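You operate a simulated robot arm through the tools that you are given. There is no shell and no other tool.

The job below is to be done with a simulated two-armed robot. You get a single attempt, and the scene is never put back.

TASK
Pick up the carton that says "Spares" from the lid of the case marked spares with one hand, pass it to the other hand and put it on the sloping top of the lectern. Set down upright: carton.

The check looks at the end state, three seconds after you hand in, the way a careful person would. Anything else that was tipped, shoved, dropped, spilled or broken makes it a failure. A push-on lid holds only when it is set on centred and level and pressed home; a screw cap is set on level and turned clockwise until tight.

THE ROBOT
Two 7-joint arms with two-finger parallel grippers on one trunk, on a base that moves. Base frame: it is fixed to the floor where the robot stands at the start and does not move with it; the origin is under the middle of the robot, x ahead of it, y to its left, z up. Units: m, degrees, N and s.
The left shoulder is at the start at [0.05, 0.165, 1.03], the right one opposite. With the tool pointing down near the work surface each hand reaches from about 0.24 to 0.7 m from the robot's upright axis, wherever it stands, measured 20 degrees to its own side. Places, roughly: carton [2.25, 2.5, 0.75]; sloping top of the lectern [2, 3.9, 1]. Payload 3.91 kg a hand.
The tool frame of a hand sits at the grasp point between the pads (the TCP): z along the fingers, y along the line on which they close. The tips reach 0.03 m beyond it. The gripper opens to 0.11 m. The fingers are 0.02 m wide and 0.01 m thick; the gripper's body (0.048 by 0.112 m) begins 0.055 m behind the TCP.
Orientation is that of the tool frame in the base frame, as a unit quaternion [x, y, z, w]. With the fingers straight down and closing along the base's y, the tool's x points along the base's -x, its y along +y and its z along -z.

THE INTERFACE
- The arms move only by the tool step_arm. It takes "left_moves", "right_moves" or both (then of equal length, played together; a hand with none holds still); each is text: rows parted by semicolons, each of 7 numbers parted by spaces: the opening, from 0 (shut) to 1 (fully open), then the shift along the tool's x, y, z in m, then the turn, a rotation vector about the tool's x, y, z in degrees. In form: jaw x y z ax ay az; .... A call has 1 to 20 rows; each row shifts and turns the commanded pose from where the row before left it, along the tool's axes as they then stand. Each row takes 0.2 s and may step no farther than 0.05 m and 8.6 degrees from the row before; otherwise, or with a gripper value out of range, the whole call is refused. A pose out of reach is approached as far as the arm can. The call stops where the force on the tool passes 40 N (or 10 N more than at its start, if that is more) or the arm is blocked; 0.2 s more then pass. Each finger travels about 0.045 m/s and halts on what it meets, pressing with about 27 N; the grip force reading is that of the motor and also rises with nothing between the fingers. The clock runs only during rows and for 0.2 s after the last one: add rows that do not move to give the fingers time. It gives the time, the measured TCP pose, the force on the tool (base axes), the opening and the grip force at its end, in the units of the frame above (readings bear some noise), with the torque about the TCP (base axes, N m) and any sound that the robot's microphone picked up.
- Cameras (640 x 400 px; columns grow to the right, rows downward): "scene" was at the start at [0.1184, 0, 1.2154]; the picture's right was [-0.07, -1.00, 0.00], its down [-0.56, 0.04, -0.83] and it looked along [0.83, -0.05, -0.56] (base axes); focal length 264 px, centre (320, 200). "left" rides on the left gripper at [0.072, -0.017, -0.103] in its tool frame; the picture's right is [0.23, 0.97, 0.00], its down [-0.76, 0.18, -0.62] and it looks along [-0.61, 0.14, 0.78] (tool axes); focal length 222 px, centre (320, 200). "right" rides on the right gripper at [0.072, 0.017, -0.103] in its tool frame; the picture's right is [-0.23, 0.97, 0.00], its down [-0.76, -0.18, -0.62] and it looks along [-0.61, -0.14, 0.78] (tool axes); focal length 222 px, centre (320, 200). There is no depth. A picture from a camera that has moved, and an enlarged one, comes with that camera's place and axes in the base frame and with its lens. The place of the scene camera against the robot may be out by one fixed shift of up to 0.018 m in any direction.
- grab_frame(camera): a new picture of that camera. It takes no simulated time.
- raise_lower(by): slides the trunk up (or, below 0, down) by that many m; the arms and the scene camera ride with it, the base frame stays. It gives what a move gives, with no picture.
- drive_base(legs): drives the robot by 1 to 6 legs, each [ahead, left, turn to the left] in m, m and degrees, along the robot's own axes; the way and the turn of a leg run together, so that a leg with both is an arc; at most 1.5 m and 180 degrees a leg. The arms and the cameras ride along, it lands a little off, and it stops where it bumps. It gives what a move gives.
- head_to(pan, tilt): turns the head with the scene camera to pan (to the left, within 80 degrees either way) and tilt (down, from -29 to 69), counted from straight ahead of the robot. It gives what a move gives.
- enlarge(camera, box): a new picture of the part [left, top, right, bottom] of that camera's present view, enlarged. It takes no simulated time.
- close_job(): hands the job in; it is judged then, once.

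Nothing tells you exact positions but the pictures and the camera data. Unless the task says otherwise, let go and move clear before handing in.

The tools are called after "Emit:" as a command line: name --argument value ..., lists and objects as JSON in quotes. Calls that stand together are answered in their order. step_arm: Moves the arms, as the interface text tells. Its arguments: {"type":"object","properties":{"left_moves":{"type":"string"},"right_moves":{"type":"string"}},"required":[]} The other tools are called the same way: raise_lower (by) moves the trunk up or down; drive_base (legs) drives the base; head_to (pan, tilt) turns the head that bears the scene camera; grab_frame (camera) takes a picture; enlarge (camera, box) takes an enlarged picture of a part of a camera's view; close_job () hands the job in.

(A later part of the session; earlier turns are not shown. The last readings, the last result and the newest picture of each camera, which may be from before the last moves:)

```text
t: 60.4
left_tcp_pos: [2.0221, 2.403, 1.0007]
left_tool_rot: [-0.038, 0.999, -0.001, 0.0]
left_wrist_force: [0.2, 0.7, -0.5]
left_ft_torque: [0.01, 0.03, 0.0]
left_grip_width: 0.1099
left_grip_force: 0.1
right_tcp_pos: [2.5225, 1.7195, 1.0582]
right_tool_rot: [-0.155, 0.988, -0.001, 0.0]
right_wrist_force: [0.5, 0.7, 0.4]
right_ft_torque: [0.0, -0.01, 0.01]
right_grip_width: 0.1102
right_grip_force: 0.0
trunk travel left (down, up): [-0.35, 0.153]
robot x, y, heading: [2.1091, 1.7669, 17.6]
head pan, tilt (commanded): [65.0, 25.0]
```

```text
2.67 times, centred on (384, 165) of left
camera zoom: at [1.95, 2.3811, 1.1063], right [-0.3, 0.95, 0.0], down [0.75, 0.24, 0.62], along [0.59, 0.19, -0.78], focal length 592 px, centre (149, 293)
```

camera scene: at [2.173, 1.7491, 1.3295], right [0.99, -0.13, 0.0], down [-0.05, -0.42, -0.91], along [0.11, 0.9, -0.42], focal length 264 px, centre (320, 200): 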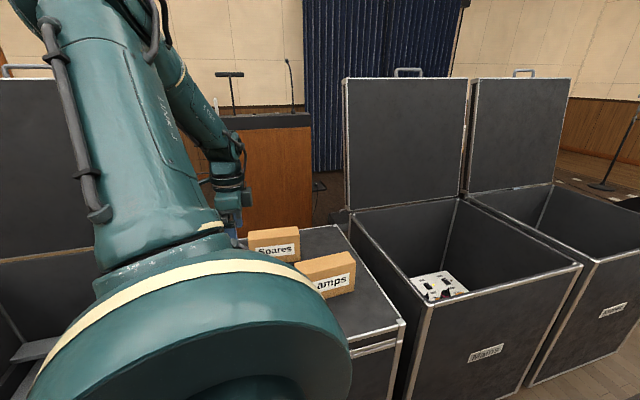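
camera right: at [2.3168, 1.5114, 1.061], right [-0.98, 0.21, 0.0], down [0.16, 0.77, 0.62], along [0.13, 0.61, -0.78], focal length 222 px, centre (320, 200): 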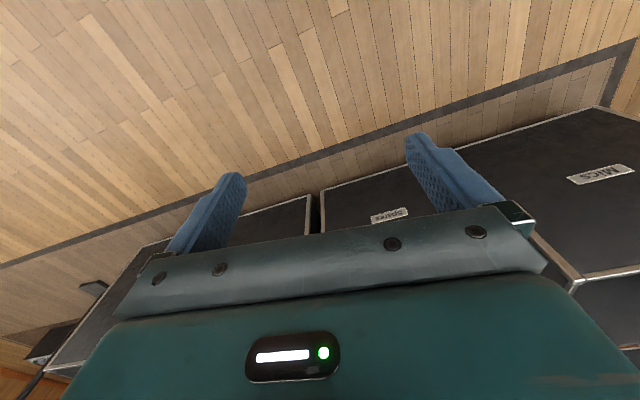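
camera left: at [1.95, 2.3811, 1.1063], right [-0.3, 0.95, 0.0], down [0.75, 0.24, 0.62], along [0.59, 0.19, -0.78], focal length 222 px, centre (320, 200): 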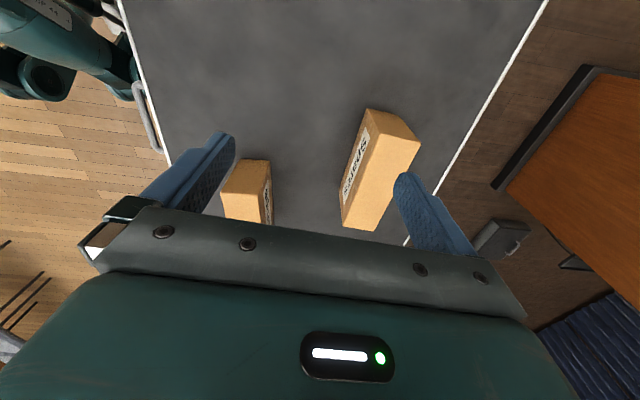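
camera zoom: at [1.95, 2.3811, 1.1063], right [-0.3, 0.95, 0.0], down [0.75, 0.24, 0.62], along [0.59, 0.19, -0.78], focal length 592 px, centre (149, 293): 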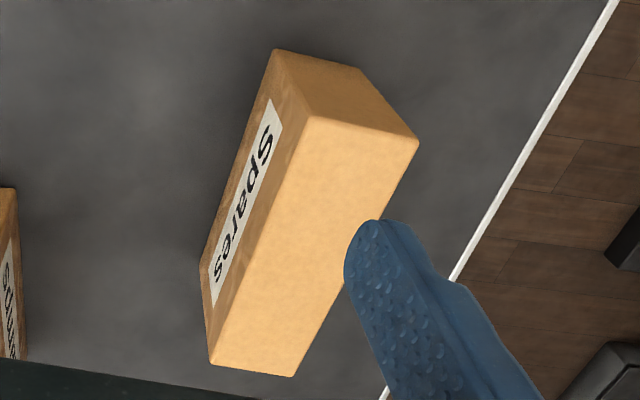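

The carton's top is near z ≈ 0.84, its centre near [2.112, 2.522]. I move above its left half, tilt the hand 15° outward so the other hand has room later, and check before descending.

Emit:
step_arm --left_moves "1 -0.01305 0.0278 0.0177 0 0 -0.4; 1 -0.01305 0.0278 0.0177 0 0 -0.5; 1 -0.01305 0.0278 0.0177 0 0 0; 1 -0.01305 0.0278 0.0177 0 0 0; 1 0 0 0 0 -7.5 0; 1 0 0 0 0 -7.5 0"

Emit:
grab_frame --camera "left"

Emit:
grab_frame --camera "scene"

```text
t: 61.8
left_tcp_pos: [2.064, 2.5184, 0.9313]
left_tool_rot: [-0.045, 0.99, 0.006, 0.132]
left_wrist_force: [-0.4, -0.2, -0.2]
left_ft_torque: [-0.02, -0.01, -0.03]
left_grip_width: 0.11
left_grip_force: 0.1
right_tcp_pos: [2.5224, 1.7189, 1.0585]
right_tool_rot: [-0.155, 0.988, 0.0, 0.001]
right_wrist_force: [-0.7, 0.0, 0.0]
right_ft_torque: [0.02, -0.01, -0.02]
right_grip_width: 0.1101
right_grip_force: 0.0
trunk travel left (down, up): [-0.35, 0.153]
robot x, y, heading: [2.1108, 1.7681, 17.8]
head pan, tilt (commanded): [65.0, 25.0]
```

```text
taken
camera left: at [1.9688, 2.4925, 1.0126], right [-0.31, 0.95, -0.06], down [0.55, 0.23, 0.8], along [0.77, 0.21, -0.6], focal length 222 px, centre (320, 200)
```

left: 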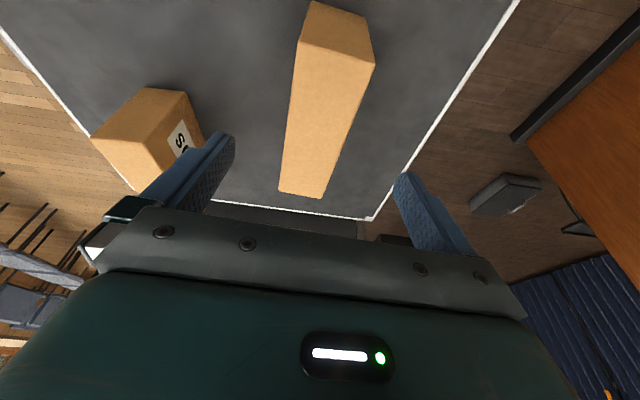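

```text
taken
camera scene: at [2.1487, 1.8729, 1.3295], right [0.99, -0.13, 0.0], down [-0.05, -0.42, -0.91], along [0.11, 0.9, -0.42], focal length 264 px, centre (320, 200)
```

scene: 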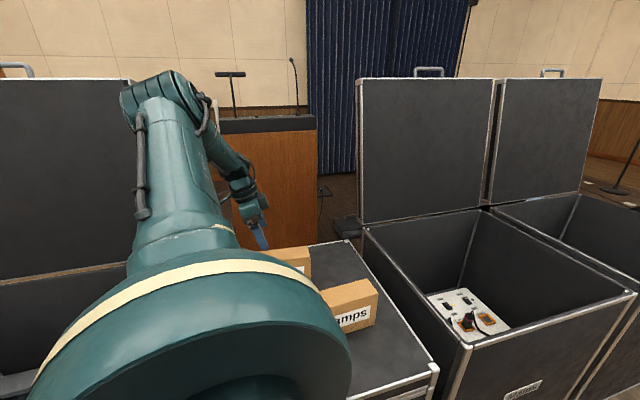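

The carton lies centred between the open fingers and Lamps is clear. I descend to z ≈ 0.808.

Emit:
step_arm --left_moves "1 0.00797 0 0.02975 0 0 0; 1 0.00797 0 0.02975 0 0 0; 1 0.00797 0 0.02975 0 0 0; 1 0.00797 0 0.02975 0 0 0; 1 0 0 0 0 0 0"

Emit:
grab_frame --camera "left"

Emit:
grab_frame --camera "scene"

```text
t: 63.0
left_tcp_pos: [2.0641, 2.5183, 0.8077]
left_tool_rot: [-0.046, 0.99, 0.006, 0.131]
left_wrist_force: [0.7, -0.8, 0.4]
left_ft_torque: [0.03, -0.01, 0.04]
left_grip_width: 0.1102
left_grip_force: 0.0
right_tcp_pos: [2.5216, 1.7186, 1.0586]
right_tool_rot: [-0.155, 0.988, 0.0, 0.0]
right_wrist_force: [-0.5, -0.7, -0.1]
right_ft_torque: [0.0, -0.01, -0.01]
right_grip_width: 0.1102
right_grip_force: 0.2
trunk travel left (down, up): [-0.35, 0.153]
robot x, y, heading: [2.1065, 1.7687, 17.8]
head pan, tilt (commanded): [65.0, 25.0]
```

```text
taken
camera left: at [1.9687, 2.4924, 0.8898], right [-0.31, 0.95, -0.06], down [0.56, 0.23, 0.8], along [0.77, 0.21, -0.6], focal length 222 px, centre (320, 200)
```

left: 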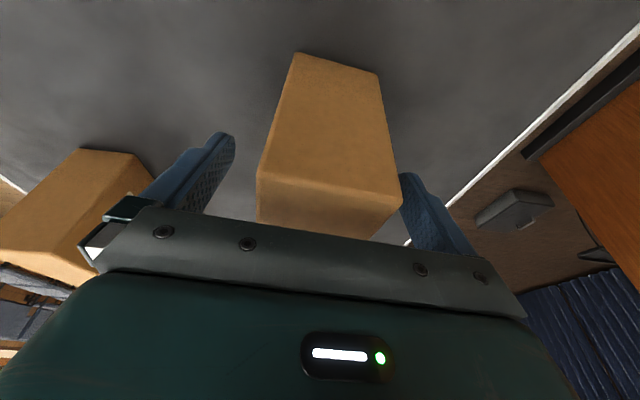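

```text
taken
camera scene: at [2.149, 1.8726, 1.3295], right [0.99, -0.13, 0.0], down [-0.05, -0.42, -0.91], along [0.11, 0.9, -0.42], focal length 264 px, centre (320, 200)
```

scene: 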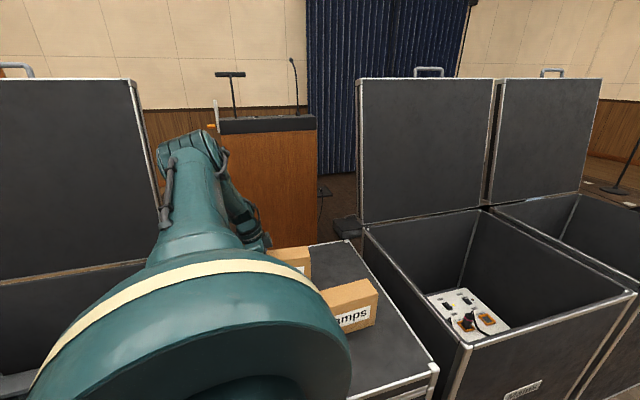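

The carton is between the fingers with no contact. I close the left gripper.

Emit:
step_arm --left_moves "0 0 0 0 0 0 0; 0 0 0 0 0 0 0; 0 0 0 0 0 0 0; 0 0 0 0 0 0 0; 0 0 0 0 0 0 0; 0 0 0 0 0 0 0; 0 0 0 0 0 0 0"

Emit:
grab_frame --camera "left"

```text
t: 64.6
left_tcp_pos: [2.0647, 2.5176, 0.8076]
left_tool_rot: [-0.045, 0.99, 0.005, 0.131]
left_wrist_force: [0.6, -1.1, 0.3]
left_ft_torque: [-0.17, 0.04, -0.05]
left_grip_width: 0.0581
left_grip_force: 26.9
right_tcp_pos: [2.5222, 1.718, 1.0577]
right_tool_rot: [-0.155, 0.988, 0.0, -0.001]
right_wrist_force: [-1.7, 0.3, -0.1]
right_ft_torque: [0.0, -0.02, 0.01]
right_grip_width: 0.1102
right_grip_force: 0.1
trunk travel left (down, up): [-0.35, 0.153]
robot x, y, heading: [2.1071, 1.7679, 17.8]
head pan, tilt (commanded): [65.0, 25.0]
```

```text
taken
camera left: at [1.9686, 2.4924, 0.8901], right [-0.31, 0.95, -0.06], down [0.56, 0.23, 0.8], along [0.77, 0.21, -0.6], focal length 222 px, centre (320, 200)
```

left: 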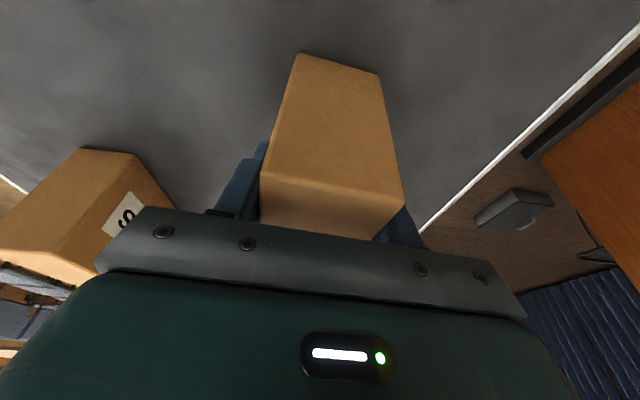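

The fingers hold the carton at 0.058 m width with 27 N. I lift it straight up, slowly.

Emit:
step_arm --left_moves "0 -0.0026 0 -0.00966 0 0 0; 0 -0.0052 0 -0.0193 0 0 0; 0 -0.0052 0 -0.0193 0 0 0; 0 -0.0052 0 -0.0193 0 0 0; 0 -0.0052 0 -0.0193 0 0 0; 0 -0.0052 0 -0.0193 0 0 0; 0 0 0 0 0 0 0"

Emit:
grab_frame --camera "left"

Emit:
grab_frame --camera "scene"

```text
t: 66.2
left_tcp_pos: [2.0645, 2.519, 0.9184]
left_tool_rot: [-0.046, 0.99, 0.005, 0.131]
left_wrist_force: [0.4, 0.5, -2.8]
left_ft_torque: [-0.03, 0.14, 0.0]
left_grip_width: 0.058
left_grip_force: 27.0
right_tcp_pos: [2.5229, 1.7187, 1.0578]
right_tool_rot: [-0.155, 0.988, 0.001, 0.0]
right_wrist_force: [0.8, 0.1, 0.3]
right_ft_torque: [-0.02, -0.03, 0.01]
right_grip_width: 0.1101
right_grip_force: 0.1
trunk travel left (down, up): [-0.35, 0.153]
robot x, y, heading: [2.1105, 1.7692, 17.7]
head pan, tilt (commanded): [65.0, 25.0]
```

```text
taken
camera left: at [1.969, 2.4934, 1.0001], right [-0.31, 0.95, -0.06], down [0.56, 0.23, 0.8], along [0.77, 0.21, -0.6], focal length 222 px, centre (320, 200)
```

left: 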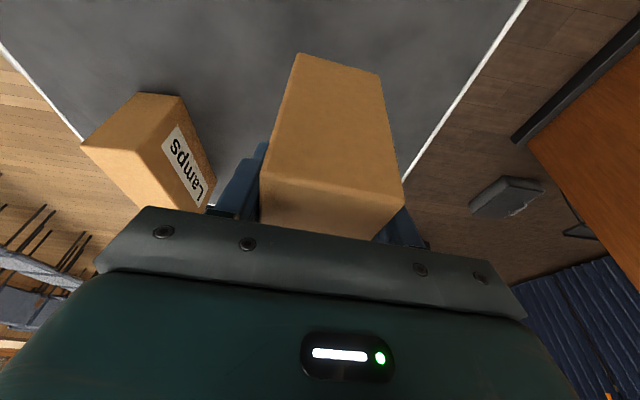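

```text
taken
camera scene: at [2.1489, 1.8733, 1.3295], right [0.99, -0.13, 0.0], down [-0.05, -0.42, -0.91], along [0.11, 0.9, -0.42], focal length 264 px, centre (320, 200)
```

scene: 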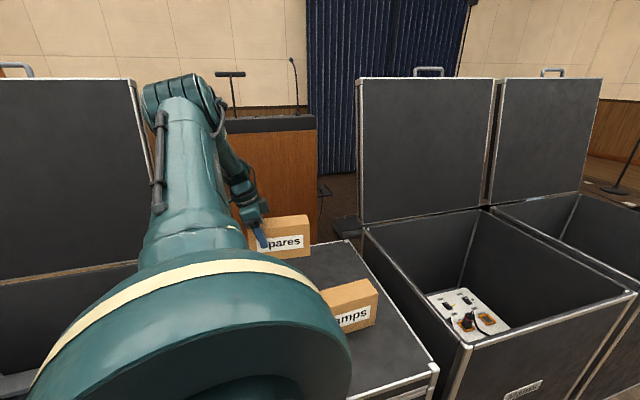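

The carton is lifted and steady (about 0.3 kg), and Lamps did not move. I raise the trunk for more clearance, then sidestep back away from the case.

Emit:
raise_lower --by 0.12

Emit:
drive_base --legs '[[0, -0.7, 0]]'

Emit:
grab_frame --camera "left"

Emit:
grab_frame --camera "scene"

```text
t: 67.7
left_tcp_pos: [2.0654, 2.5194, 1.037]
left_tool_rot: [-0.047, 0.99, 0.005, 0.13]
left_wrist_force: [-0.4, 0.4, -2.6]
left_ft_torque: [0.02, 0.13, 0.0]
left_grip_width: 0.0579
left_grip_force: 27.3
right_tcp_pos: [2.5232, 1.7186, 1.1783]
right_tool_rot: [-0.155, 0.988, 0.0, 0.0]
right_wrist_force: [-0.1, 0.3, 0.7]
right_ft_torque: [-0.03, 0.0, 0.02]
right_grip_width: 0.1102
right_grip_force: 0.0
trunk travel left (down, up): [-0.47, 0.033]
robot x, y, heading: [2.1076, 1.7668, 18.1]
head pan, tilt (commanded): [65.0, 25.0]
```

```text
t: 74.3
left_tcp_pos: [2.2746, 1.8533, 1.0373]
left_tool_rot: [-0.048, 0.99, 0.006, 0.13]
left_wrist_force: [-0.2, 0.1, -3.3]
left_ft_torque: [0.0, 0.16, -0.01]
left_grip_width: 0.0579
left_grip_force: 27.3
right_tcp_pos: [2.7376, 1.0572, 1.1776]
right_tool_rot: [-0.159, 0.987, 0.0, 0.0]
right_wrist_force: [-0.5, 0.0, 0.8]
right_ft_torque: [-0.01, -0.04, 0.01]
right_grip_width: 0.1102
right_grip_force: 0.0
trunk travel left (down, up): [-0.47, 0.033]
robot x, y, heading: [2.3227, 1.1013, 18.2]
head pan, tilt (commanded): [65.0, 25.0]
```

```text
taken
camera left: at [2.1794, 1.8282, 1.12], right [-0.32, 0.95, -0.06], down [0.55, 0.23, 0.8], along [0.77, 0.22, -0.6], focal length 222 px, centre (320, 200)
```

left: 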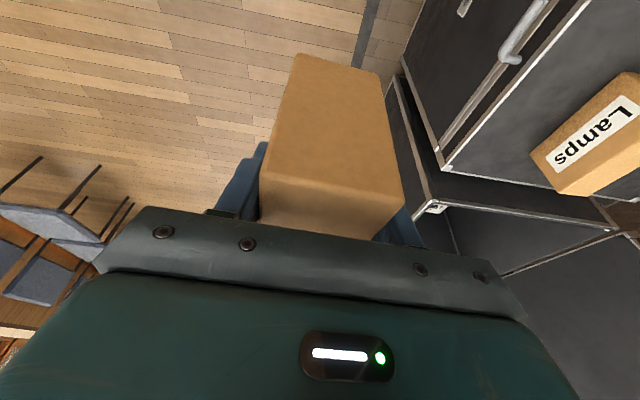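

```text
taken
camera scene: at [2.364, 1.2093, 1.4495], right [0.99, -0.12, 0.0], down [-0.05, -0.42, -0.91], along [0.11, 0.9, -0.42], focal length 264 px, centre (320, 200)
```

scene: 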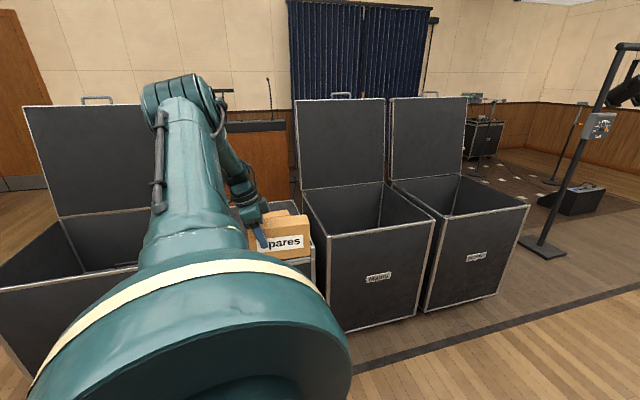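

The carton is clear of everything, held at its left end. I now turn the left hand so the carton lies across my front, and begin turning the right wrist (camera outward) while moving it aside.

Emit:
step_arm --left_moves "0 0 0 0 2.0 0 7.47; 0 0 0 0 2.0 0 7.47; 0 0 0 0 2.0 0 7.47; 0 0 0 0 2.0 0 7.47; 0 0 0 0 2.0 0 7.47; 0 0 0 0 2.0 0 7.47; 0 0 0 0 2.0 0 7.47; 0 0 0 0 2.0 0 7.47; 0 0 0 0 2.0 0 7.47; 0 0 0 0 2.0 0 7.47" --right_moves "1 0 -0.0375 0 0 0 0; 1 0 -0.0375 0 0 0 0; 1 0 -0.0375 0 0 0 0; 1 0 -0.0375 0 0 0 0; 1 0 0 0 0 0 8.44; 1 0 0 0 0 0 8.44; 1 0 0 0 0 0 8.44; 1 0 0 0 0 0 8.44; 1 0 0 0 0 0 8.44; 1 0 0 0 0 0 8.44"

Emit:
head_to --pan 20 --tilt 35

Emit:
grab_frame --camera "scene"

```text
t: 76.5
left_tcp_pos: [2.2755, 1.8537, 1.0388]
left_tool_rot: [0.581, 0.803, -0.076, 0.105]
left_wrist_force: [-0.8, 0.3, -3.4]
left_ft_torque: [0.19, 0.06, -0.04]
left_grip_width: 0.0581
left_grip_force: 26.7
right_tcp_pos: [2.7848, 0.9157, 1.1781]
right_tool_rot: [0.281, 0.96, 0.001, 0.0]
right_wrist_force: [0.0, -0.8, 0.2]
right_ft_torque: [0.01, -0.01, -0.01]
right_grip_width: 0.1099
right_grip_force: 0.1
trunk travel left (down, up): [-0.47, 0.033]
robot x, y, heading: [2.3241, 1.1038, 18.3]
head pan, tilt (commanded): [65.0, 25.0]
```

```text
t: 77.6
left_tcp_pos: [2.2753, 1.8542, 1.0372]
left_tool_rot: [0.58, 0.804, -0.077, 0.106]
left_wrist_force: [-0.1, 0.6, -3.5]
left_ft_torque: [0.14, 0.05, 0.0]
left_grip_width: 0.0579
left_grip_force: 27.1
right_tcp_pos: [2.7856, 0.915, 1.1774]
right_tool_rot: [0.279, 0.96, 0.0, -0.001]
right_wrist_force: [-0.7, 0.2, -1.5]
right_ft_torque: [0.01, 0.02, -0.01]
right_grip_width: 0.11
right_grip_force: 0.1
trunk travel left (down, up): [-0.47, 0.033]
robot x, y, heading: [2.3253, 1.1011, 18.1]
head pan, tilt (commanded): [20.0, 35.0]
```

```text
taken
camera scene: at [2.4222, 1.1724, 1.4337], right [0.62, -0.79, 0.0], down [-0.45, -0.36, -0.82], along [0.64, 0.51, -0.57], focal length 264 px, centre (320, 200)
```

scene: 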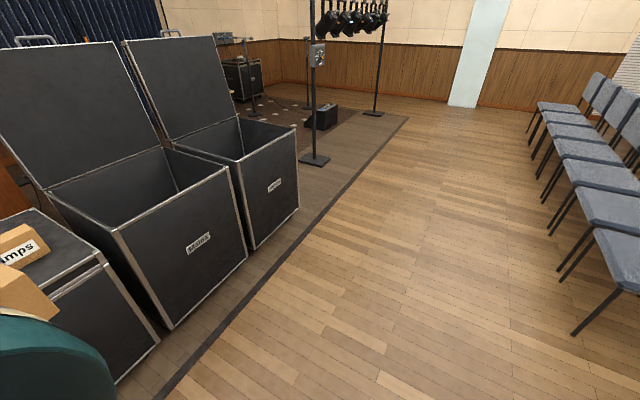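

The rotation is done and the carton stays steady. Now I bring the left hand to the middle in front of my chest while the right wrist continues turning.

Emit:
step_arm --left_moves "0 -0.03858 0.01359 0.01034 0 0 0; 0 -0.03858 0.01359 0.01034 0 0 0; 0 -0.03858 0.01359 0.01034 0 0 0; 0 -0.03858 0.01359 0.01034 0 0 0; 0 -0.03858 0.01359 0.01034 0 0 0; 0 -0.03858 0.01359 0.01034 0 0 0; 0 -0.03858 0.01359 0.01034 0 0 0; 0 -0.03858 0.01359 0.01034 0 0 0; 0 -0.03858 0.01359 0.01034 0 0 0; 0 -0.03858 0.01359 0.01034 0 0 0; 0 -0.03858 0.01359 0.01034 0 0 0; 0 -0.03858 0.01359 0.01034 0 0 0; 0 -0.03858 0.01359 0.01034 0 0 0; 0 -0.03858 0.01359 0.01034 0 0 0; 0 -0.03858 0.01359 0.01034 0 0 0; 0 -0.03858 0.01359 0.01034 0 0 0; 0 -0.03858 0.01359 0.01034 0 0 0" --right_moves "1 0 0 0 0 0 8.44; 1 0 0 0 0 0 8.44; 1 0 0 0 0 0 8.44; 1 0 0 0 0 0 8.44; 1 0 0 0 0 0 8.44; 1 0 0 0 0 0 8.44; 1 0 0 0 0 0 8.44; 1 0 0 0 0 0 8.44; 1 0 0 0 0 0 8.44; 1 0 0 0 0 0 8.44; 1 0 0 0 0 0 8.44; 1 0 0 0 0 0 8.44; 1 0 0 0 0 0 8.44; 1 0 0 0 0 0 8.44; 1 0 0 0 0 0 8.44; 1 0 0 0 0 0 8.44; 1 0 0 0 0 0 8.44"

Emit:
head_to --pan 0 --tilt 40

Emit:
grab_frame --camera "scene"

```text
t: 81.2
left_tcp_pos: [2.6885, 1.3055, 1.0507]
left_tool_rot: [0.579, 0.805, -0.077, 0.106]
left_wrist_force: [0.2, 0.0, -2.6]
left_ft_torque: [0.13, 0.06, 0.01]
left_grip_width: 0.0578
left_grip_force: 27.3
left hand out of reach, approached as far as the arm can: row 17
right_tcp_pos: [2.7857, 0.9152, 1.1789]
right_tool_rot: [0.999, 0.035, 0.0, 0.0]
right_wrist_force: [-0.2, -0.1, -0.3]
right_ft_torque: [-0.01, 0.01, 0.02]
right_grip_width: 0.1097
right_grip_force: 0.1
trunk travel left (down, up): [-0.47, 0.033]
robot x, y, heading: [2.3238, 1.1026, 18.3]
head pan, tilt (commanded): [20.0, 35.0]
```

```text
t: 82.0
left_tcp_pos: [2.6882, 1.3057, 1.0512]
left_tool_rot: [0.58, 0.804, -0.078, 0.107]
left_wrist_force: [-0.3, 0.4, -3.1]
left_ft_torque: [0.18, 0.08, -0.02]
left_grip_width: 0.0578
left_grip_force: 26.5
right_tcp_pos: [2.7853, 0.9142, 1.1778]
right_tool_rot: [0.999, 0.035, 0.0, 0.0]
right_wrist_force: [-1.4, -0.4, 0.1]
right_ft_torque: [-0.03, 0.0, 0.04]
right_grip_width: 0.11
right_grip_force: 0.1
trunk travel left (down, up): [-0.47, 0.033]
robot x, y, heading: [2.3262, 1.1015, 18.4]
head pan, tilt (commanded): [0.0, 40.0]
```

```text
taken
camera scene: at [2.434, 1.1442, 1.4262], right [0.31, -0.95, 0.0], down [-0.61, -0.2, -0.77], along [0.73, 0.24, -0.64], focal length 264 px, centre (320, 200)
```

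scene: 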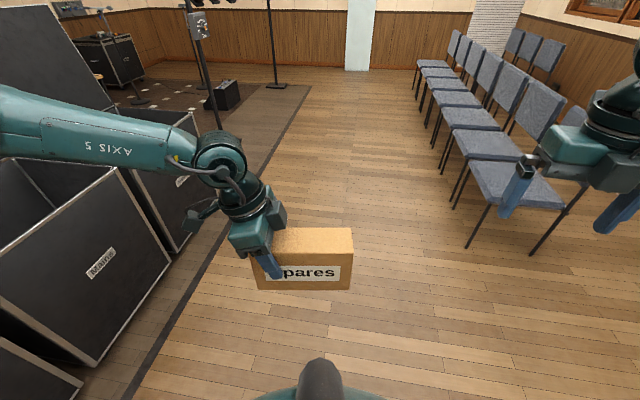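

The carton hangs steadily in front of me with its right half free. The left arm is near an inner limit here, so I move the pair a bit further forward where both arms are straighter, while finishing the right wrist's turn.

Emit:
step_arm --left_moves "0 0 0.028 0 0 0 0; 0 0 0.028 0 0 0 0; 0 0 0.028 0 0 0 0; 0 0 0.028 0 0 0 0; 0 0 0.028 0 0 0 0; 0 -0.0097 0 0.0026 0 0 0; 0 -0.0097 0 0.0026 0 0 0; 0 -0.0097 0 0.0026 0 0 0; 0 0 0 0 0 0 0" --right_moves "1 0 0 0 0 0 8.4; 1 0 0 0 0 0 8.4; 1 0 0 0 0 0 8.4; 1 0 0 0 0 0 8.4; 1 0 0 0 0 0 8.4; 1 0 0 0 0 0 8.4; 1 0 0 0 0 0 8.4; 1 0 0 0 0 0 8.4; 1 0 0 0 0 0 8.4"

Emit:
grab_frame --camera "scene"

```text
t: 84.0
left_tcp_pos: [2.7554, 1.3696, 1.0818]
left_tool_rot: [0.581, 0.803, -0.076, 0.107]
left_wrist_force: [0.3, 0.6, -3.3]
left_ft_torque: [0.18, 0.05, 0.0]
left_grip_width: 0.0579
left_grip_force: 26.8
left hand out of reach, approached as far as the arm can: row 1, 2, 3, 4, 5, 6, 7, 8
right_tcp_pos: [2.785, 0.9147, 1.1792]
right_tool_rot: [0.811, -0.584, 0.0, 0.0]
right_wrist_force: [-0.3, 0.2, 1.2]
right_ft_torque: [-0.02, 0.03, -0.02]
right_grip_width: 0.1097
right_grip_force: 0.1
trunk travel left (down, up): [-0.47, 0.033]
robot x, y, heading: [2.3219, 1.1023, 18.2]
head pan, tilt (commanded): [0.0, 40.0]
```

```text
taken
camera scene: at [2.4342, 1.1443, 1.4262], right [0.31, -0.95, 0.0], down [-0.61, -0.2, -0.77], along [0.73, 0.24, -0.64], focal length 264 px, centre (320, 200)
```

scene: 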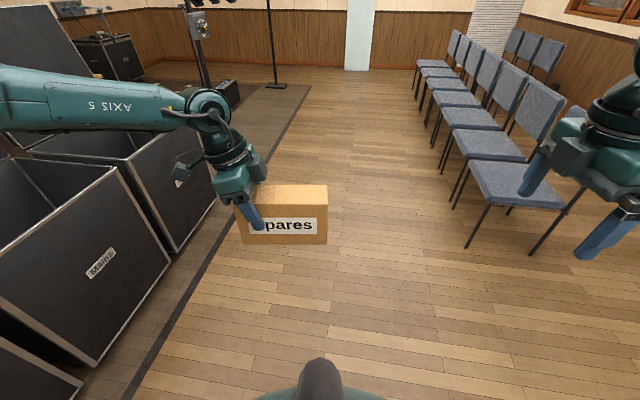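

That yaw is limited by the left wrist. A better exchange pose is the carton pointing from the left hand back toward me, with both forearms coming in from their own sides; I turn the left hand 90° clockwise and the right wrist back the other way.

Emit:
step_arm --left_moves "0 0 0 0 2.12 0 7.92; 0 0 0 0 2.12 0 7.92; 0 0 0 0 2.12 0 7.92; 0 0 0 0 2.12 0 7.92; 0 0 0 0 2.12 0 7.92; 0 0 0 0 2.12 0 7.92; 0 0 0 0 2.12 0 7.92; 0 0 0 0 2.12 0 7.92; 0 0 0 0 2.12 0 7.92; 0 0 0 0 2.12 0 7.92; 0 0 0 0 2.12 0 7.92" --right_moves "1 0 0 0 0 0 -8.45; 1 0 0 0 0 0 -8.45; 1 0 0 0 0 0 -8.45; 1 0 0 0 0 0 -8.45; 1 0 0 0 0 0 -8.45; 1 0 0 0 0 0 -8.45; 1 0 0 0 0 0 -8.45; 1 0 0 0 0 0 -8.45; 1 0 0 0 0 0 -8.45; 1 0 0 0 0 0 -8.45; 1 0 0 0 0 0 -8.45"

Emit:
grab_frame --camera "scene"

```text
t: 86.4
left_tcp_pos: [2.6976, 1.3997, 1.0975]
left_tool_rot: [0.979, 0.155, -0.128, 0.022]
left_wrist_force: [0.4, 0.4, -3.6]
left_ft_torque: [0.06, -0.18, 0.02]
left_grip_width: 0.058
left_grip_force: 26.9
left hand out of reach, approached as far as the arm can: row 1, 2, 3, 4, 5, 6, 7, 8, 9, 10, 11
right_tcp_pos: [2.7858, 0.9149, 1.1778]
right_tool_rot: [0.982, 0.187, 0.001, 0.0]
right_wrist_force: [-0.2, 0.0, -0.2]
right_ft_torque: [-0.01, 0.02, -0.02]
right_grip_width: 0.11
right_grip_force: 0.1
trunk travel left (down, up): [-0.47, 0.033]
robot x, y, heading: [2.3244, 1.1032, 18.5]
head pan, tilt (commanded): [0.0, 40.0]
```

```text
taken
camera scene: at [2.434, 1.1442, 1.4262], right [0.31, -0.95, 0.0], down [-0.61, -0.2, -0.77], along [0.73, 0.24, -0.64], focal length 264 px, centre (320, 200)
```

scene: 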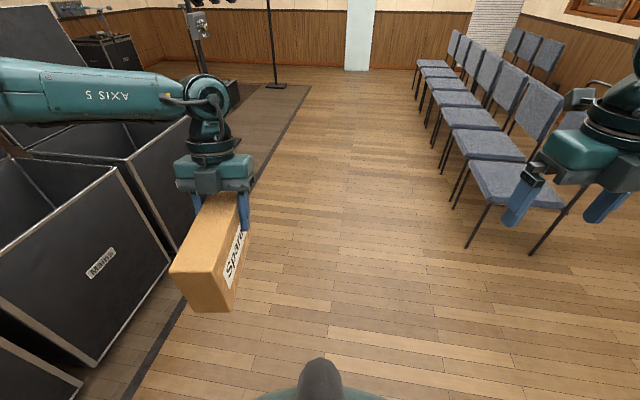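

The carton now points toward me, but the solver reports the left arm at a limit here. I probe with a small move to the right to see which direction is free.

Emit:
step_arm --left_moves "0 0 0.02 0 0 0 0; 0 0 0.02 0 0 0 0; 0 0 0.02 0 0 0 0" --right_moves "1 0 0 0 0 0 -8.45; 1 0 0 0 0 0 -8.45; 1 0 0 0 0 0 -8.45"

Emit:
step_arm --left_moves "0 0 0 0 0 5 0; 0 0 0 0 0 5 0; 0 0 0 0 0 5 0" --right_moves "1 0 0 0 0 0 -8.45; 1 0 0 0 0 0 -8.45; 1 0 0 0 0 0 -8.45"

Emit:
grab_frame --camera "scene"

```text
t: 87.2
left_tcp_pos: [2.6789, 1.3694, 1.1078]
left_tool_rot: [0.979, 0.157, -0.128, 0.021]
left_wrist_force: [0.0, 0.1, -3.1]
left_ft_torque: [0.06, -0.12, 0.0]
left_grip_width: 0.0581
left_grip_force: 27.0
left hand out of reach, approached as far as the arm can: row 1, 2, 3
right_tcp_pos: [2.7857, 0.914, 1.1775]
right_tool_rot: [0.917, 0.399, 0.0, 0.0]
right_wrist_force: [0.6, -0.5, 0.7]
right_ft_torque: [-0.01, -0.01, 0.01]
right_grip_width: 0.11
right_grip_force: 0.0
trunk travel left (down, up): [-0.47, 0.033]
robot x, y, heading: [2.3245, 1.1012, 18.2]
head pan, tilt (commanded): [0.0, 40.0]
```

```text
t: 88.0
left_tcp_pos: [2.6788, 1.3686, 1.1077]
left_tool_rot: [0.987, 0.158, 0.0, 0.0]
left_wrist_force: [0.3, -0.1, -2.1]
left_ft_torque: [0.0, -0.11, 0.0]
left_grip_width: 0.058
left_grip_force: 27.0
right_tcp_pos: [2.785, 0.9162, 1.1791]
right_tool_rot: [0.808, 0.589, 0.0, 0.0]
right_wrist_force: [0.3, 0.3, 0.6]
right_ft_torque: [-0.02, -0.01, 0.0]
right_grip_width: 0.1103
right_grip_force: 0.0
trunk travel left (down, up): [-0.47, 0.033]
robot x, y, heading: [2.3221, 1.1016, 18.4]
head pan, tilt (commanded): [0.0, 40.0]
```

```text
taken
camera scene: at [2.4337, 1.144, 1.4262], right [0.31, -0.95, 0.0], down [-0.61, -0.2, -0.77], along [0.73, 0.24, -0.64], focal length 264 px, centre (320, 200)
```

scene: 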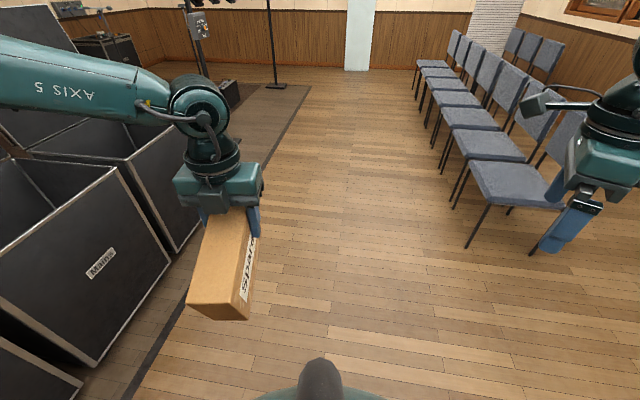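

With the hand upright the pose is free again. I move the left hand to the centre line and slightly forward and lower.

Emit:
step_arm --left_moves "0 0.012 0.0275 0.0145 0 0 0; 0 0.012 0.0275 0.0145 0 0 0; 0 0.012 0.0275 0.0145 0 0 0; 0 0.012 0.0275 0.0145 0 0 0; 0 0 0 0 0 0 0; 0 0 0 0 0 0 0; 0 0 0 0 0 0 0; 0 0 0 0 0 0 0; 0 0 0 0 0 0 0" --right_moves "1 0 0 0 0 0 -8.45; 1 0 0 0 0 0 -8.45; 1 0 0 0 0 0 -8.45; 1 0 0 0 0 0 -8.45; 1 0 0 0 0 0 -8.45; 1 0 0 0 0 0 -8.45; 1 0 0 0 0 0 -8.45; 1 0 0 0 0 0 -8.45; 1 0 0 0 0 0 -8.45"

Emit:
grab_frame --camera "scene"

```text
t: 90.0
left_tcp_pos: [2.6898, 1.3517, 1.0781]
left_tool_rot: [0.987, 0.158, 0.001, 0.001]
left_wrist_force: [0.3, 0.5, -2.8]
left_ft_torque: [0.07, -0.13, 0.01]
left_grip_width: 0.0578
left_grip_force: 27.3
left hand out of reach, approached as far as the arm can: row 1, 2, 3, 4
right_tcp_pos: [2.7848, 0.9151, 1.178]
right_tool_rot: [0.274, 0.962, 0.0, 0.0]
right_wrist_force: [-0.4, 0.6, -0.1]
right_ft_torque: [0.01, 0.0, -0.02]
right_grip_width: 0.1102
right_grip_force: 0.1
trunk travel left (down, up): [-0.47, 0.033]
robot x, y, heading: [2.3236, 1.102, 18.3]
head pan, tilt (commanded): [0.0, 40.0]
```

```text
taken
camera scene: at [2.4341, 1.1442, 1.4262], right [0.31, -0.95, 0.0], down [-0.61, -0.2, -0.77], along [0.73, 0.24, -0.64], focal length 264 px, centre (320, 200)
```

scene: 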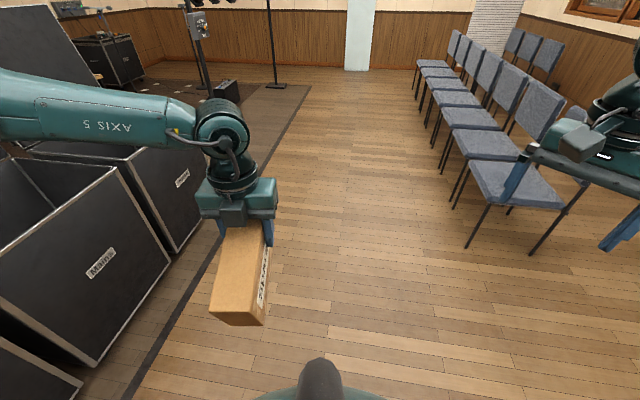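

Rightward motion is still limited at this height. I try lowering the hand relative to the shoulder, then going right again.

Emit:
step_arm --left_moves "0 0 0 0.0375 0 0 0; 0 0 0 0.0375 0 0 0; 0 0 0 0.0375 0 0 0; 0 0 0 0.0375 0 0 0"

Emit:
step_arm --left_moves "0 0 0.025 0 0 0 0; 0 0 0.025 0 0 0 0; 0 0 0.025 0 0 0 0; 0 0 0.025 0 0 0 0"

Emit:
grab_frame --camera "scene"

```text
t: 91.0
left_tcp_pos: [2.649, 1.3934, 0.9647]
left_tool_rot: [0.987, 0.158, 0.0, 0.001]
left_wrist_force: [0.0, 0.1, -3.1]
left_ft_torque: [0.05, -0.1, 0.0]
left_grip_width: 0.058
left_grip_force: 26.8
left hand out of reach, approached as far as the arm can: row 1, 2, 3, 4
right_tcp_pos: [2.7857, 0.9151, 1.1782]
right_tool_rot: [0.274, 0.962, -0.001, 0.0]
right_wrist_force: [0.0, 0.0, 0.2]
right_ft_torque: [-0.02, 0.01, -0.01]
right_grip_width: 0.1101
right_grip_force: 0.1
trunk travel left (down, up): [-0.47, 0.033]
robot x, y, heading: [2.3223, 1.1046, 18.4]
head pan, tilt (commanded): [0.0, 40.0]
```

```text
t: 92.0
left_tcp_pos: [2.6407, 1.3502, 1.0064]
left_tool_rot: [0.987, 0.158, 0.0, 0.001]
left_wrist_force: [-0.8, -0.5, -2.4]
left_ft_torque: [0.02, -0.12, -0.02]
left_grip_width: 0.058
left_grip_force: 26.9
left hand out of reach, approached as far as the arm can: row 1, 2, 3, 4
right_tcp_pos: [2.7852, 0.9141, 1.1784]
right_tool_rot: [0.275, 0.961, 0.0, 0.0]
right_wrist_force: [0.4, -0.5, 0.2]
right_ft_torque: [-0.03, 0.0, 0.01]
right_grip_width: 0.1099
right_grip_force: 0.0
trunk travel left (down, up): [-0.47, 0.033]
robot x, y, heading: [2.3229, 1.0994, 18.1]
head pan, tilt (commanded): [0.0, 40.0]
```

```text
taken
camera scene: at [2.434, 1.144, 1.4262], right [0.31, -0.95, 0.0], down [-0.61, -0.2, -0.77], along [0.73, 0.24, -0.64], focal length 264 px, centre (320, 200)
```

scene: 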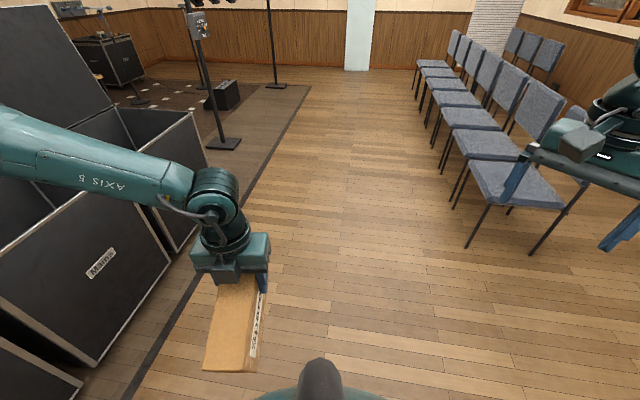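

The left arm got into an awkward elbow posture at the centre. I take it back out to the left, restore the crosswise carton orientation that reached well before, and turn the right wrist to its mirrored pose, planning to tilt the right hand more so the two can meet.

Emit:
step_arm --left_moves "0 -0.00625 -0.03875 -0.00675 0 0 0; 0 -0.00625 -0.03875 -0.00675 0 0 0; 0 -0.00625 -0.03875 -0.00675 0 0 0; 0 -0.00625 -0.03875 -0.00675 0 0 0; 0 -0.00625 -0.03875 -0.00675 0 0 0; 0 -0.00625 -0.03875 -0.00675 0 0 0; 0 -0.00625 -0.03875 -0.00675 0 0 0; 0 -0.00625 -0.03875 -0.00675 0 0 0" --right_moves "1 0 0 0 0 0 8.46; 1 0 0 0 0 0 8.46; 1 0 0 0 0 0 8.46; 1 0 0 0 0 0 8.46; 1 0 0 0 0 0 8.46; 1 0 0 0 0 0 8.46; 1 0 0 0 0 0 8.46; 1 0 0 0 0 0 8.46"

Emit:
step_arm --left_moves "0 0 0 0 0 0 -8.2; 0 0 0 0 0 0 -8.2; 0 0 0 0 0 0 -8.2; 0 0 0 0 0 0 -8.2; 0 0 0 0 0 0 -8.2; 0 0 0 0 0 0 -8.2; 0 0 0 0 0 0 -8.2; 0 0 0 0 0 0 -8.2; 0 0 0 0 0 0 -8.2; 0 0 0 0 0 0 -8.2; 0 0 0 0 0 0 -8.2" --right_moves "1 0 0 0 0 0 8.46; 1 0 0 0 0 0 8.46; 1 0 0 0 0 0 8.46; 1 0 0 0 0 0 8.46; 1 0 0 0 0 0 8.46; 1 0 0 0 0 0 8.46; 1 0 0 0 0 0 8.46; 1 0 0 0 0 0 8.46; 1 0 0 0 0 0 8.46; 1 0 0 0 0 0 8.46; 1 0 0 0 0 0 8.46"

Emit:
grab_frame --camera "scene"

```text
t: 93.8
left_tcp_pos: [2.4949, 1.6299, 1.0592]
left_tool_rot: [0.988, 0.157, 0.0, 0.002]
left_wrist_force: [-0.2, -0.4, -4.3]
left_ft_torque: [0.03, -0.13, 0.02]
left_grip_width: 0.0577
left_grip_force: 27.2
right_tcp_pos: [2.7857, 0.9148, 1.1784]
right_tool_rot: [0.765, 0.644, 0.0, 0.001]
right_wrist_force: [0.3, -0.4, 0.1]
right_ft_torque: [0.0, -0.01, 0.01]
right_grip_width: 0.1097
right_grip_force: 0.0
trunk travel left (down, up): [-0.47, 0.033]
robot x, y, heading: [2.3265, 1.0997, 17.9]
head pan, tilt (commanded): [0.0, 40.0]
```

```text
t: 96.2
left_tcp_pos: [2.4969, 1.6294, 1.0597]
left_tool_rot: [0.584, 0.811, -0.001, 0.001]
left_wrist_force: [-0.5, 0.0, -2.9]
left_ft_torque: [0.12, 0.05, 0.01]
left_grip_width: 0.0581
left_grip_force: 27.3
right_tcp_pos: [2.7854, 0.9144, 1.1779]
right_tool_rot: [0.994, -0.111, 0.0, 0.0]
right_wrist_force: [0.3, 0.1, 0.0]
right_ft_torque: [0.0, -0.01, -0.01]
right_grip_width: 0.11
right_grip_force: 0.0
trunk travel left (down, up): [-0.47, 0.033]
robot x, y, heading: [2.3232, 1.0994, 18.2]
head pan, tilt (commanded): [0.0, 40.0]
```

```text
taken
camera scene: at [2.434, 1.1443, 1.4262], right [0.31, -0.95, 0.0], down [-0.61, -0.2, -0.77], along [0.73, 0.24, -0.64], focal length 264 px, centre (320, 200)
```

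scene: 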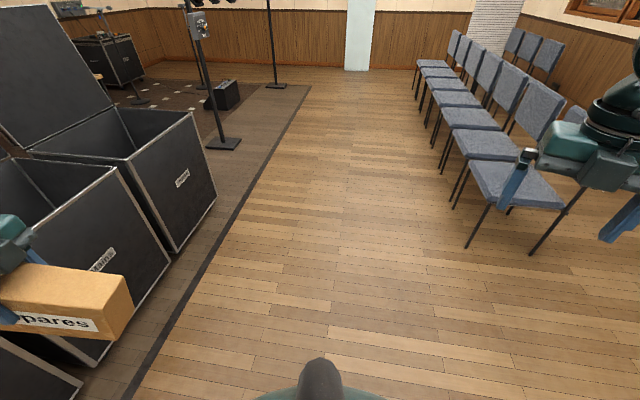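

Everything is free again out here. I tilt the left hand to about 22° and bring it in toward the centre, while the right hand finishes its turn and tilts 30° outward.

Emit:
step_arm --left_moves "0 0 0 0 0 -7.33 0; 0 0 0 0 0 -7.33 0; 0 0 0 0 0 -7.33 0; 0 -0.03607 0.009 0.01457 0 0 0; 0 -0.03607 0.009 0.01457 0 0 0; 0 -0.03607 0.009 0.01457 0 0 0; 0 -0.03607 0.009 0.01457 0 0 0; 0 -0.03607 0.009 0.01457 0 0 0; 0 -0.03607 0.009 0.01457 0 0 0; 0 -0.03607 0.009 0.01457 0 0 0; 0 -0.03607 0.009 0.01457 0 0 0; 0 -0.03607 0.009 0.01457 0 0 0; 0 -0.03607 0.009 0.01457 0 0 0" --right_moves "1 0 0 0 0 0 8.43; 1 0 0 0 0 0 8.43; 1 0 0 0 0 0 8.43; 1 0 0 0 0 0 8.43; 1 0 0 0 0 0 8.43; 1 0 0 0 0 0 8.43; 1 0 0 0 0 0 8.43; 1 0 0 0 0 -7.5 0; 1 0 0 0 0 -7.5 0; 1 0 0 0 0 -7.5 0; 1 0 0 0 0 -7.5 0; 1 0 0 0 0 0 0; 1 0 0 0 0 0 0"

Emit:
grab_frame --camera "scene"

```text
t: 99.0
left_tcp_pos: [2.7039, 1.2896, 1.0609]
left_tool_rot: [0.573, 0.797, -0.111, 0.156]
left_wrist_force: [-0.3, -0.4, -2.7]
left_ft_torque: [0.17, 0.08, 0.0]
left_grip_width: 0.0577
left_grip_force: 26.6
left hand out of reach, approached as far as the arm can: row 13
right_tcp_pos: [2.7857, 0.9149, 1.1777]
right_tool_rot: [0.783, -0.564, -0.211, -0.152]
right_wrist_force: [-1.0, 0.6, 0.9]
right_ft_torque: [0.0, 0.01, 0.02]
right_grip_width: 0.11
right_grip_force: 0.1
trunk travel left (down, up): [-0.47, 0.033]
robot x, y, heading: [2.325, 1.1041, 18.1]
head pan, tilt (commanded): [0.0, 40.0]
```

```text
taken
camera scene: at [2.4346, 1.1441, 1.4261], right [0.31, -0.95, 0.0], down [-0.61, -0.2, -0.77], along [0.73, 0.24, -0.64], focal length 264 px, centre (320, 200)
```

scene: 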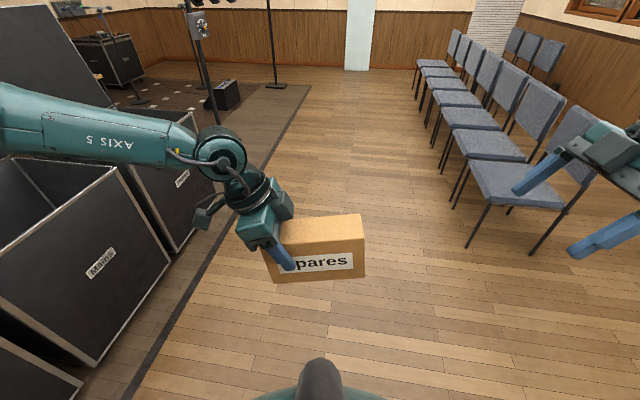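

The carton is now near my midline, level within 7°, with its right half free; the right hand mirrors the tilt. I bring the open right hand to a point 0.15 m back along its finger direction from the target grip and check.

Emit:
step_arm --right_moves "1 -0.0382 -0.0082 0.01646 0 0 0; 1 -0.0382 -0.0082 0.01646 0 0 0; 1 -0.0382 -0.0082 0.01646 0 0 0; 1 -0.0382 -0.0082 0.01646 0 0 0; 1 -0.0382 -0.0082 0.01646 0 0 0; 1 0 0 0 0 0 0"

Emit:
grab_frame --camera "scene"

Emit:
grab_frame --camera "right"

```text
t: 100.4
left_tcp_pos: [2.7034, 1.2895, 1.0615]
left_tool_rot: [0.575, 0.796, -0.112, 0.155]
left_wrist_force: [0.2, 0.8, -2.4]
left_ft_torque: [0.15, 0.02, 0.01]
left_grip_width: 0.0579
left_grip_force: 26.8
right_tcp_pos: [2.7582, 1.1244, 1.2019]
right_tool_rot: [0.783, -0.565, -0.21, -0.153]
right_wrist_force: [0.7, 0.6, 0.1]
right_ft_torque: [0.0, 0.01, -0.03]
right_grip_width: 0.1099
right_grip_force: 0.1
trunk travel left (down, up): [-0.47, 0.033]
robot x, y, heading: [2.3273, 1.1011, 18.2]
head pan, tilt (commanded): [0.0, 40.0]
```

```text
taken
camera scene: at [2.4341, 1.1434, 1.4262], right [0.31, -0.95, 0.0], down [-0.61, -0.2, -0.77], along [0.73, 0.24, -0.64], focal length 264 px, centre (320, 200)
```

scene: 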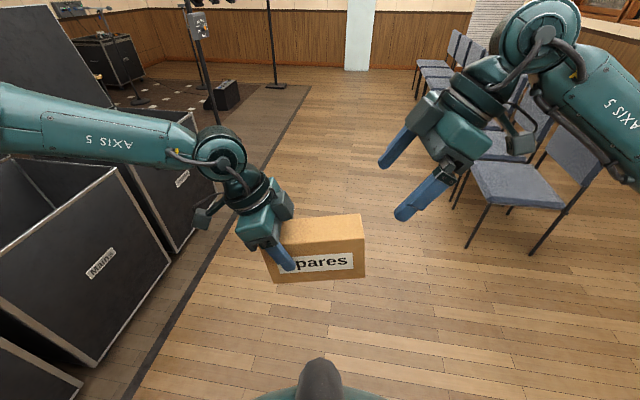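

```text
taken
camera right: at [2.7798, 1.0106, 1.2547], right [-0.99, -0.12, 0.11], down [0.06, 0.39, 0.92], along [-0.15, 0.91, -0.37], focal length 222 px, centre (320, 200)
```

right: 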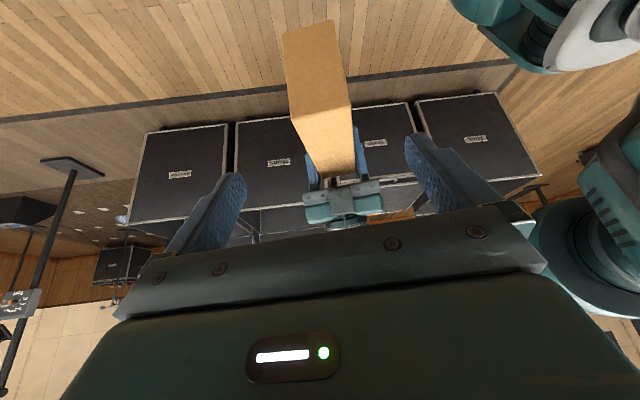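

From the right camera the carton's free end is centred between the right fingers. I advance the right hand along its finger direction to the grip point.

Emit:
step_arm --right_moves "1 0 0 0.0286 0 0 0; 1 0 0 0.0286 0 0 0; 1 0 0 0.0286 0 0 0; 1 0 0 0.0286 0 0 0; 1 0 0 0.0286 0 0 0; 1 0 0 0 0 0 0"

Emit:
grab_frame --camera "scene"

Emit:
grab_frame --camera "right"

```text
t: 101.8
left_tcp_pos: [2.703, 1.2882, 1.0624]
left_tool_rot: [0.574, 0.796, -0.112, 0.155]
left_wrist_force: [0.7, -0.4, -3.8]
left_ft_torque: [0.11, 0.07, 0.01]
left_grip_width: 0.058
left_grip_force: 27.5
right_tcp_pos: [2.7375, 1.1917, 1.0762]
right_tool_rot: [0.783, -0.565, -0.21, -0.152]
right_wrist_force: [0.6, 1.3, -0.1]
right_ft_torque: [0.04, -0.01, 0.01]
right_grip_width: 0.1099
right_grip_force: 0.0
trunk travel left (down, up): [-0.47, 0.033]
robot x, y, heading: [2.3252, 1.1022, 18.2]
head pan, tilt (commanded): [0.0, 40.0]
```

```text
taken
camera scene: at [2.434, 1.144, 1.4262], right [0.31, -0.95, 0.0], down [-0.61, -0.2, -0.77], along [0.73, 0.24, -0.64], focal length 264 px, centre (320, 200)
```

scene: 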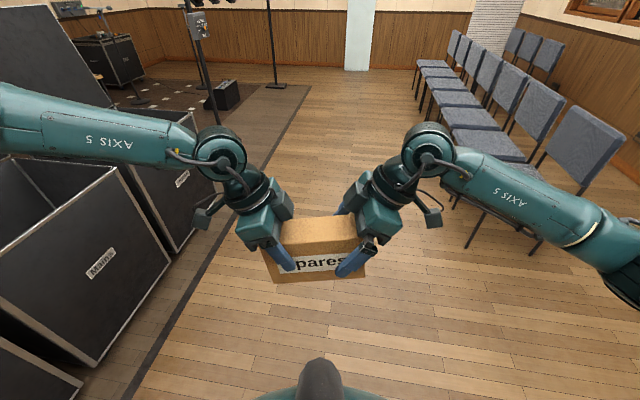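

```text
taken
camera right: at [2.7575, 1.0783, 1.1302], right [-0.99, -0.12, 0.11], down [0.06, 0.39, 0.92], along [-0.16, 0.91, -0.37], focal length 222 px, centre (320, 200)
```

right: 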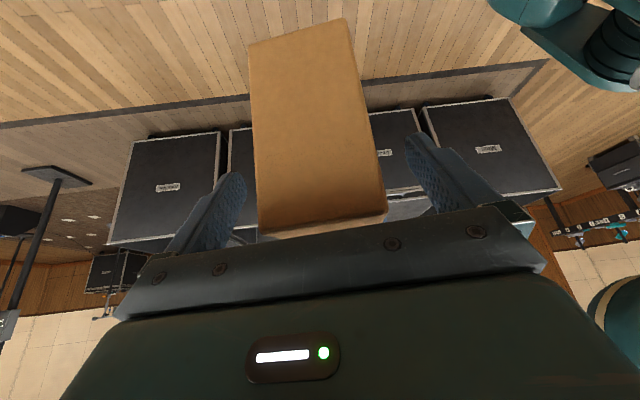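

Both hands are at the carton, the right fingers straddling its free end without contact. I close the right gripper while the left keeps holding.

Emit:
step_arm --right_moves "0 0 0 0 0 0 0; 0 0 0 0 0 0 0; 0 0 0 0 0 0 0; 0 0 0 0 0 0 0; 0 0 0 0 0 0 0; 0 0 0 0 0 0 0; 0 0 0 0 0 0 0"

Emit:
grab_frame --camera "scene"

```text
t: 103.4
left_tcp_pos: [2.7031, 1.29, 1.0617]
left_tool_rot: [0.573, 0.797, -0.111, 0.156]
left_wrist_force: [11.9, 6.7, -6.7]
left_ft_torque: [-0.25, 0.4, 0.8]
left_grip_width: 0.0579
left_grip_force: 26.9
right_tcp_pos: [2.7371, 1.1917, 1.0778]
right_tool_rot: [0.785, -0.564, -0.21, -0.15]
right_wrist_force: [-12.0, -6.5, 3.0]
right_ft_torque: [0.61, -0.03, 0.53]
right_grip_width: 0.0578
right_grip_force: 27.3
trunk travel left (down, up): [-0.47, 0.033]
robot x, y, heading: [2.3235, 1.101, 18.1]
head pan, tilt (commanded): [0.0, 40.0]
```

```text
taken
camera scene: at [2.4341, 1.1441, 1.4262], right [0.31, -0.95, 0.0], down [-0.61, -0.2, -0.77], along [0.73, 0.24, -0.64], focal length 264 px, centre (320, 200)
```

scene: 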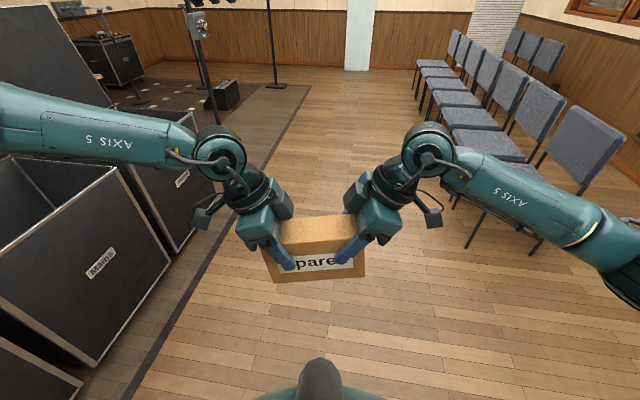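

The right hand grips too (0.058 m), with a small side load between the hands. I ease that by 2 mm and then open the left gripper.

Emit:
step_arm --right_moves "0 0 0.002 0 0 0 0; 0 0 0 0 0 0 0"

Emit:
step_arm --left_moves "0.7 0 0 0 0 0 0; 0.8 0 0 0 0 0 0; 0.9 0 0 0 0 0 0; 1 0 0 0 0 0 0; 1 0 0 0 0 0 0; 1 0 0 0 0 0 0"

Emit:
grab_frame --camera "scene"

Emit:
grab_frame --camera "left"

```text
t: 104.0
left_tcp_pos: [2.7027, 1.29, 1.0632]
left_tool_rot: [0.575, 0.795, -0.111, 0.156]
left_wrist_force: [6.8, 3.6, -4.0]
left_ft_torque: [-0.1, -0.48, 0.39]
left_grip_width: 0.0582
left_grip_force: 27.1
right_tcp_pos: [2.7353, 1.192, 1.0769]
right_tool_rot: [0.783, -0.566, -0.209, -0.151]
right_wrist_force: [-6.2, -3.9, 0.4]
right_ft_torque: [0.29, 0.71, 0.33]
right_grip_width: 0.0577
right_grip_force: 27.4
trunk travel left (down, up): [-0.47, 0.033]
robot x, y, heading: [2.3261, 1.1034, 18.2]
head pan, tilt (commanded): [0.0, 40.0]
```

```text
t: 105.4
left_tcp_pos: [2.7038, 1.2904, 1.0624]
left_tool_rot: [0.574, 0.796, -0.113, 0.156]
left_wrist_force: [0.0, 0.9, 0.0]
left_ft_torque: [-0.01, 0.03, 0.03]
left_grip_width: 0.1097
left_grip_force: 0.1
right_tcp_pos: [2.7358, 1.1915, 1.0776]
right_tool_rot: [0.784, -0.564, -0.21, -0.15]
right_wrist_force: [0.3, -0.9, 1.1]
right_ft_torque: [-0.12, -0.07, -0.02]
right_grip_width: 0.0579
right_grip_force: 27.0
trunk travel left (down, up): [-0.47, 0.033]
robot x, y, heading: [2.3248, 1.1036, 18.4]
head pan, tilt (commanded): [0.0, 40.0]
```

```text
taken
camera scene: at [2.4341, 1.1441, 1.4262], right [0.31, -0.95, 0.0], down [-0.61, -0.2, -0.77], along [0.73, 0.24, -0.64], focal length 264 px, centre (320, 200)
```

scene: 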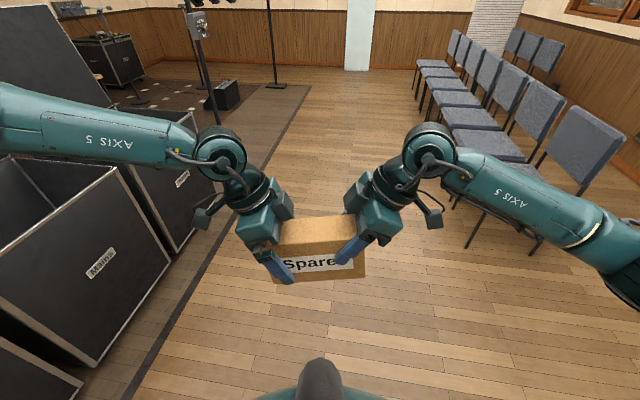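

```text
taken
camera left: at [2.6524, 1.3847, 1.1313], right [0.86, 0.51, -0.09], down [0.32, -0.39, 0.86], along [0.4, -0.77, -0.5], focal length 222 px, centre (320, 200)
```

left: 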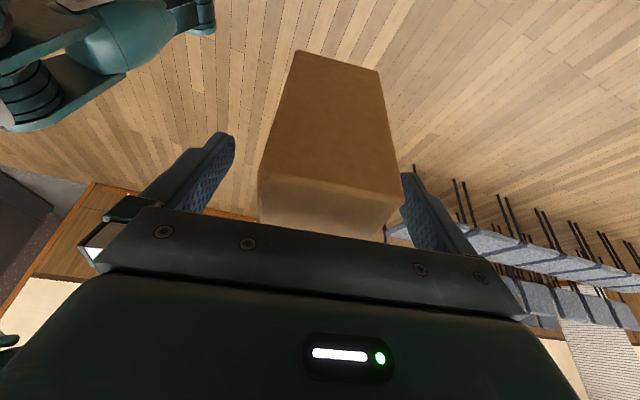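

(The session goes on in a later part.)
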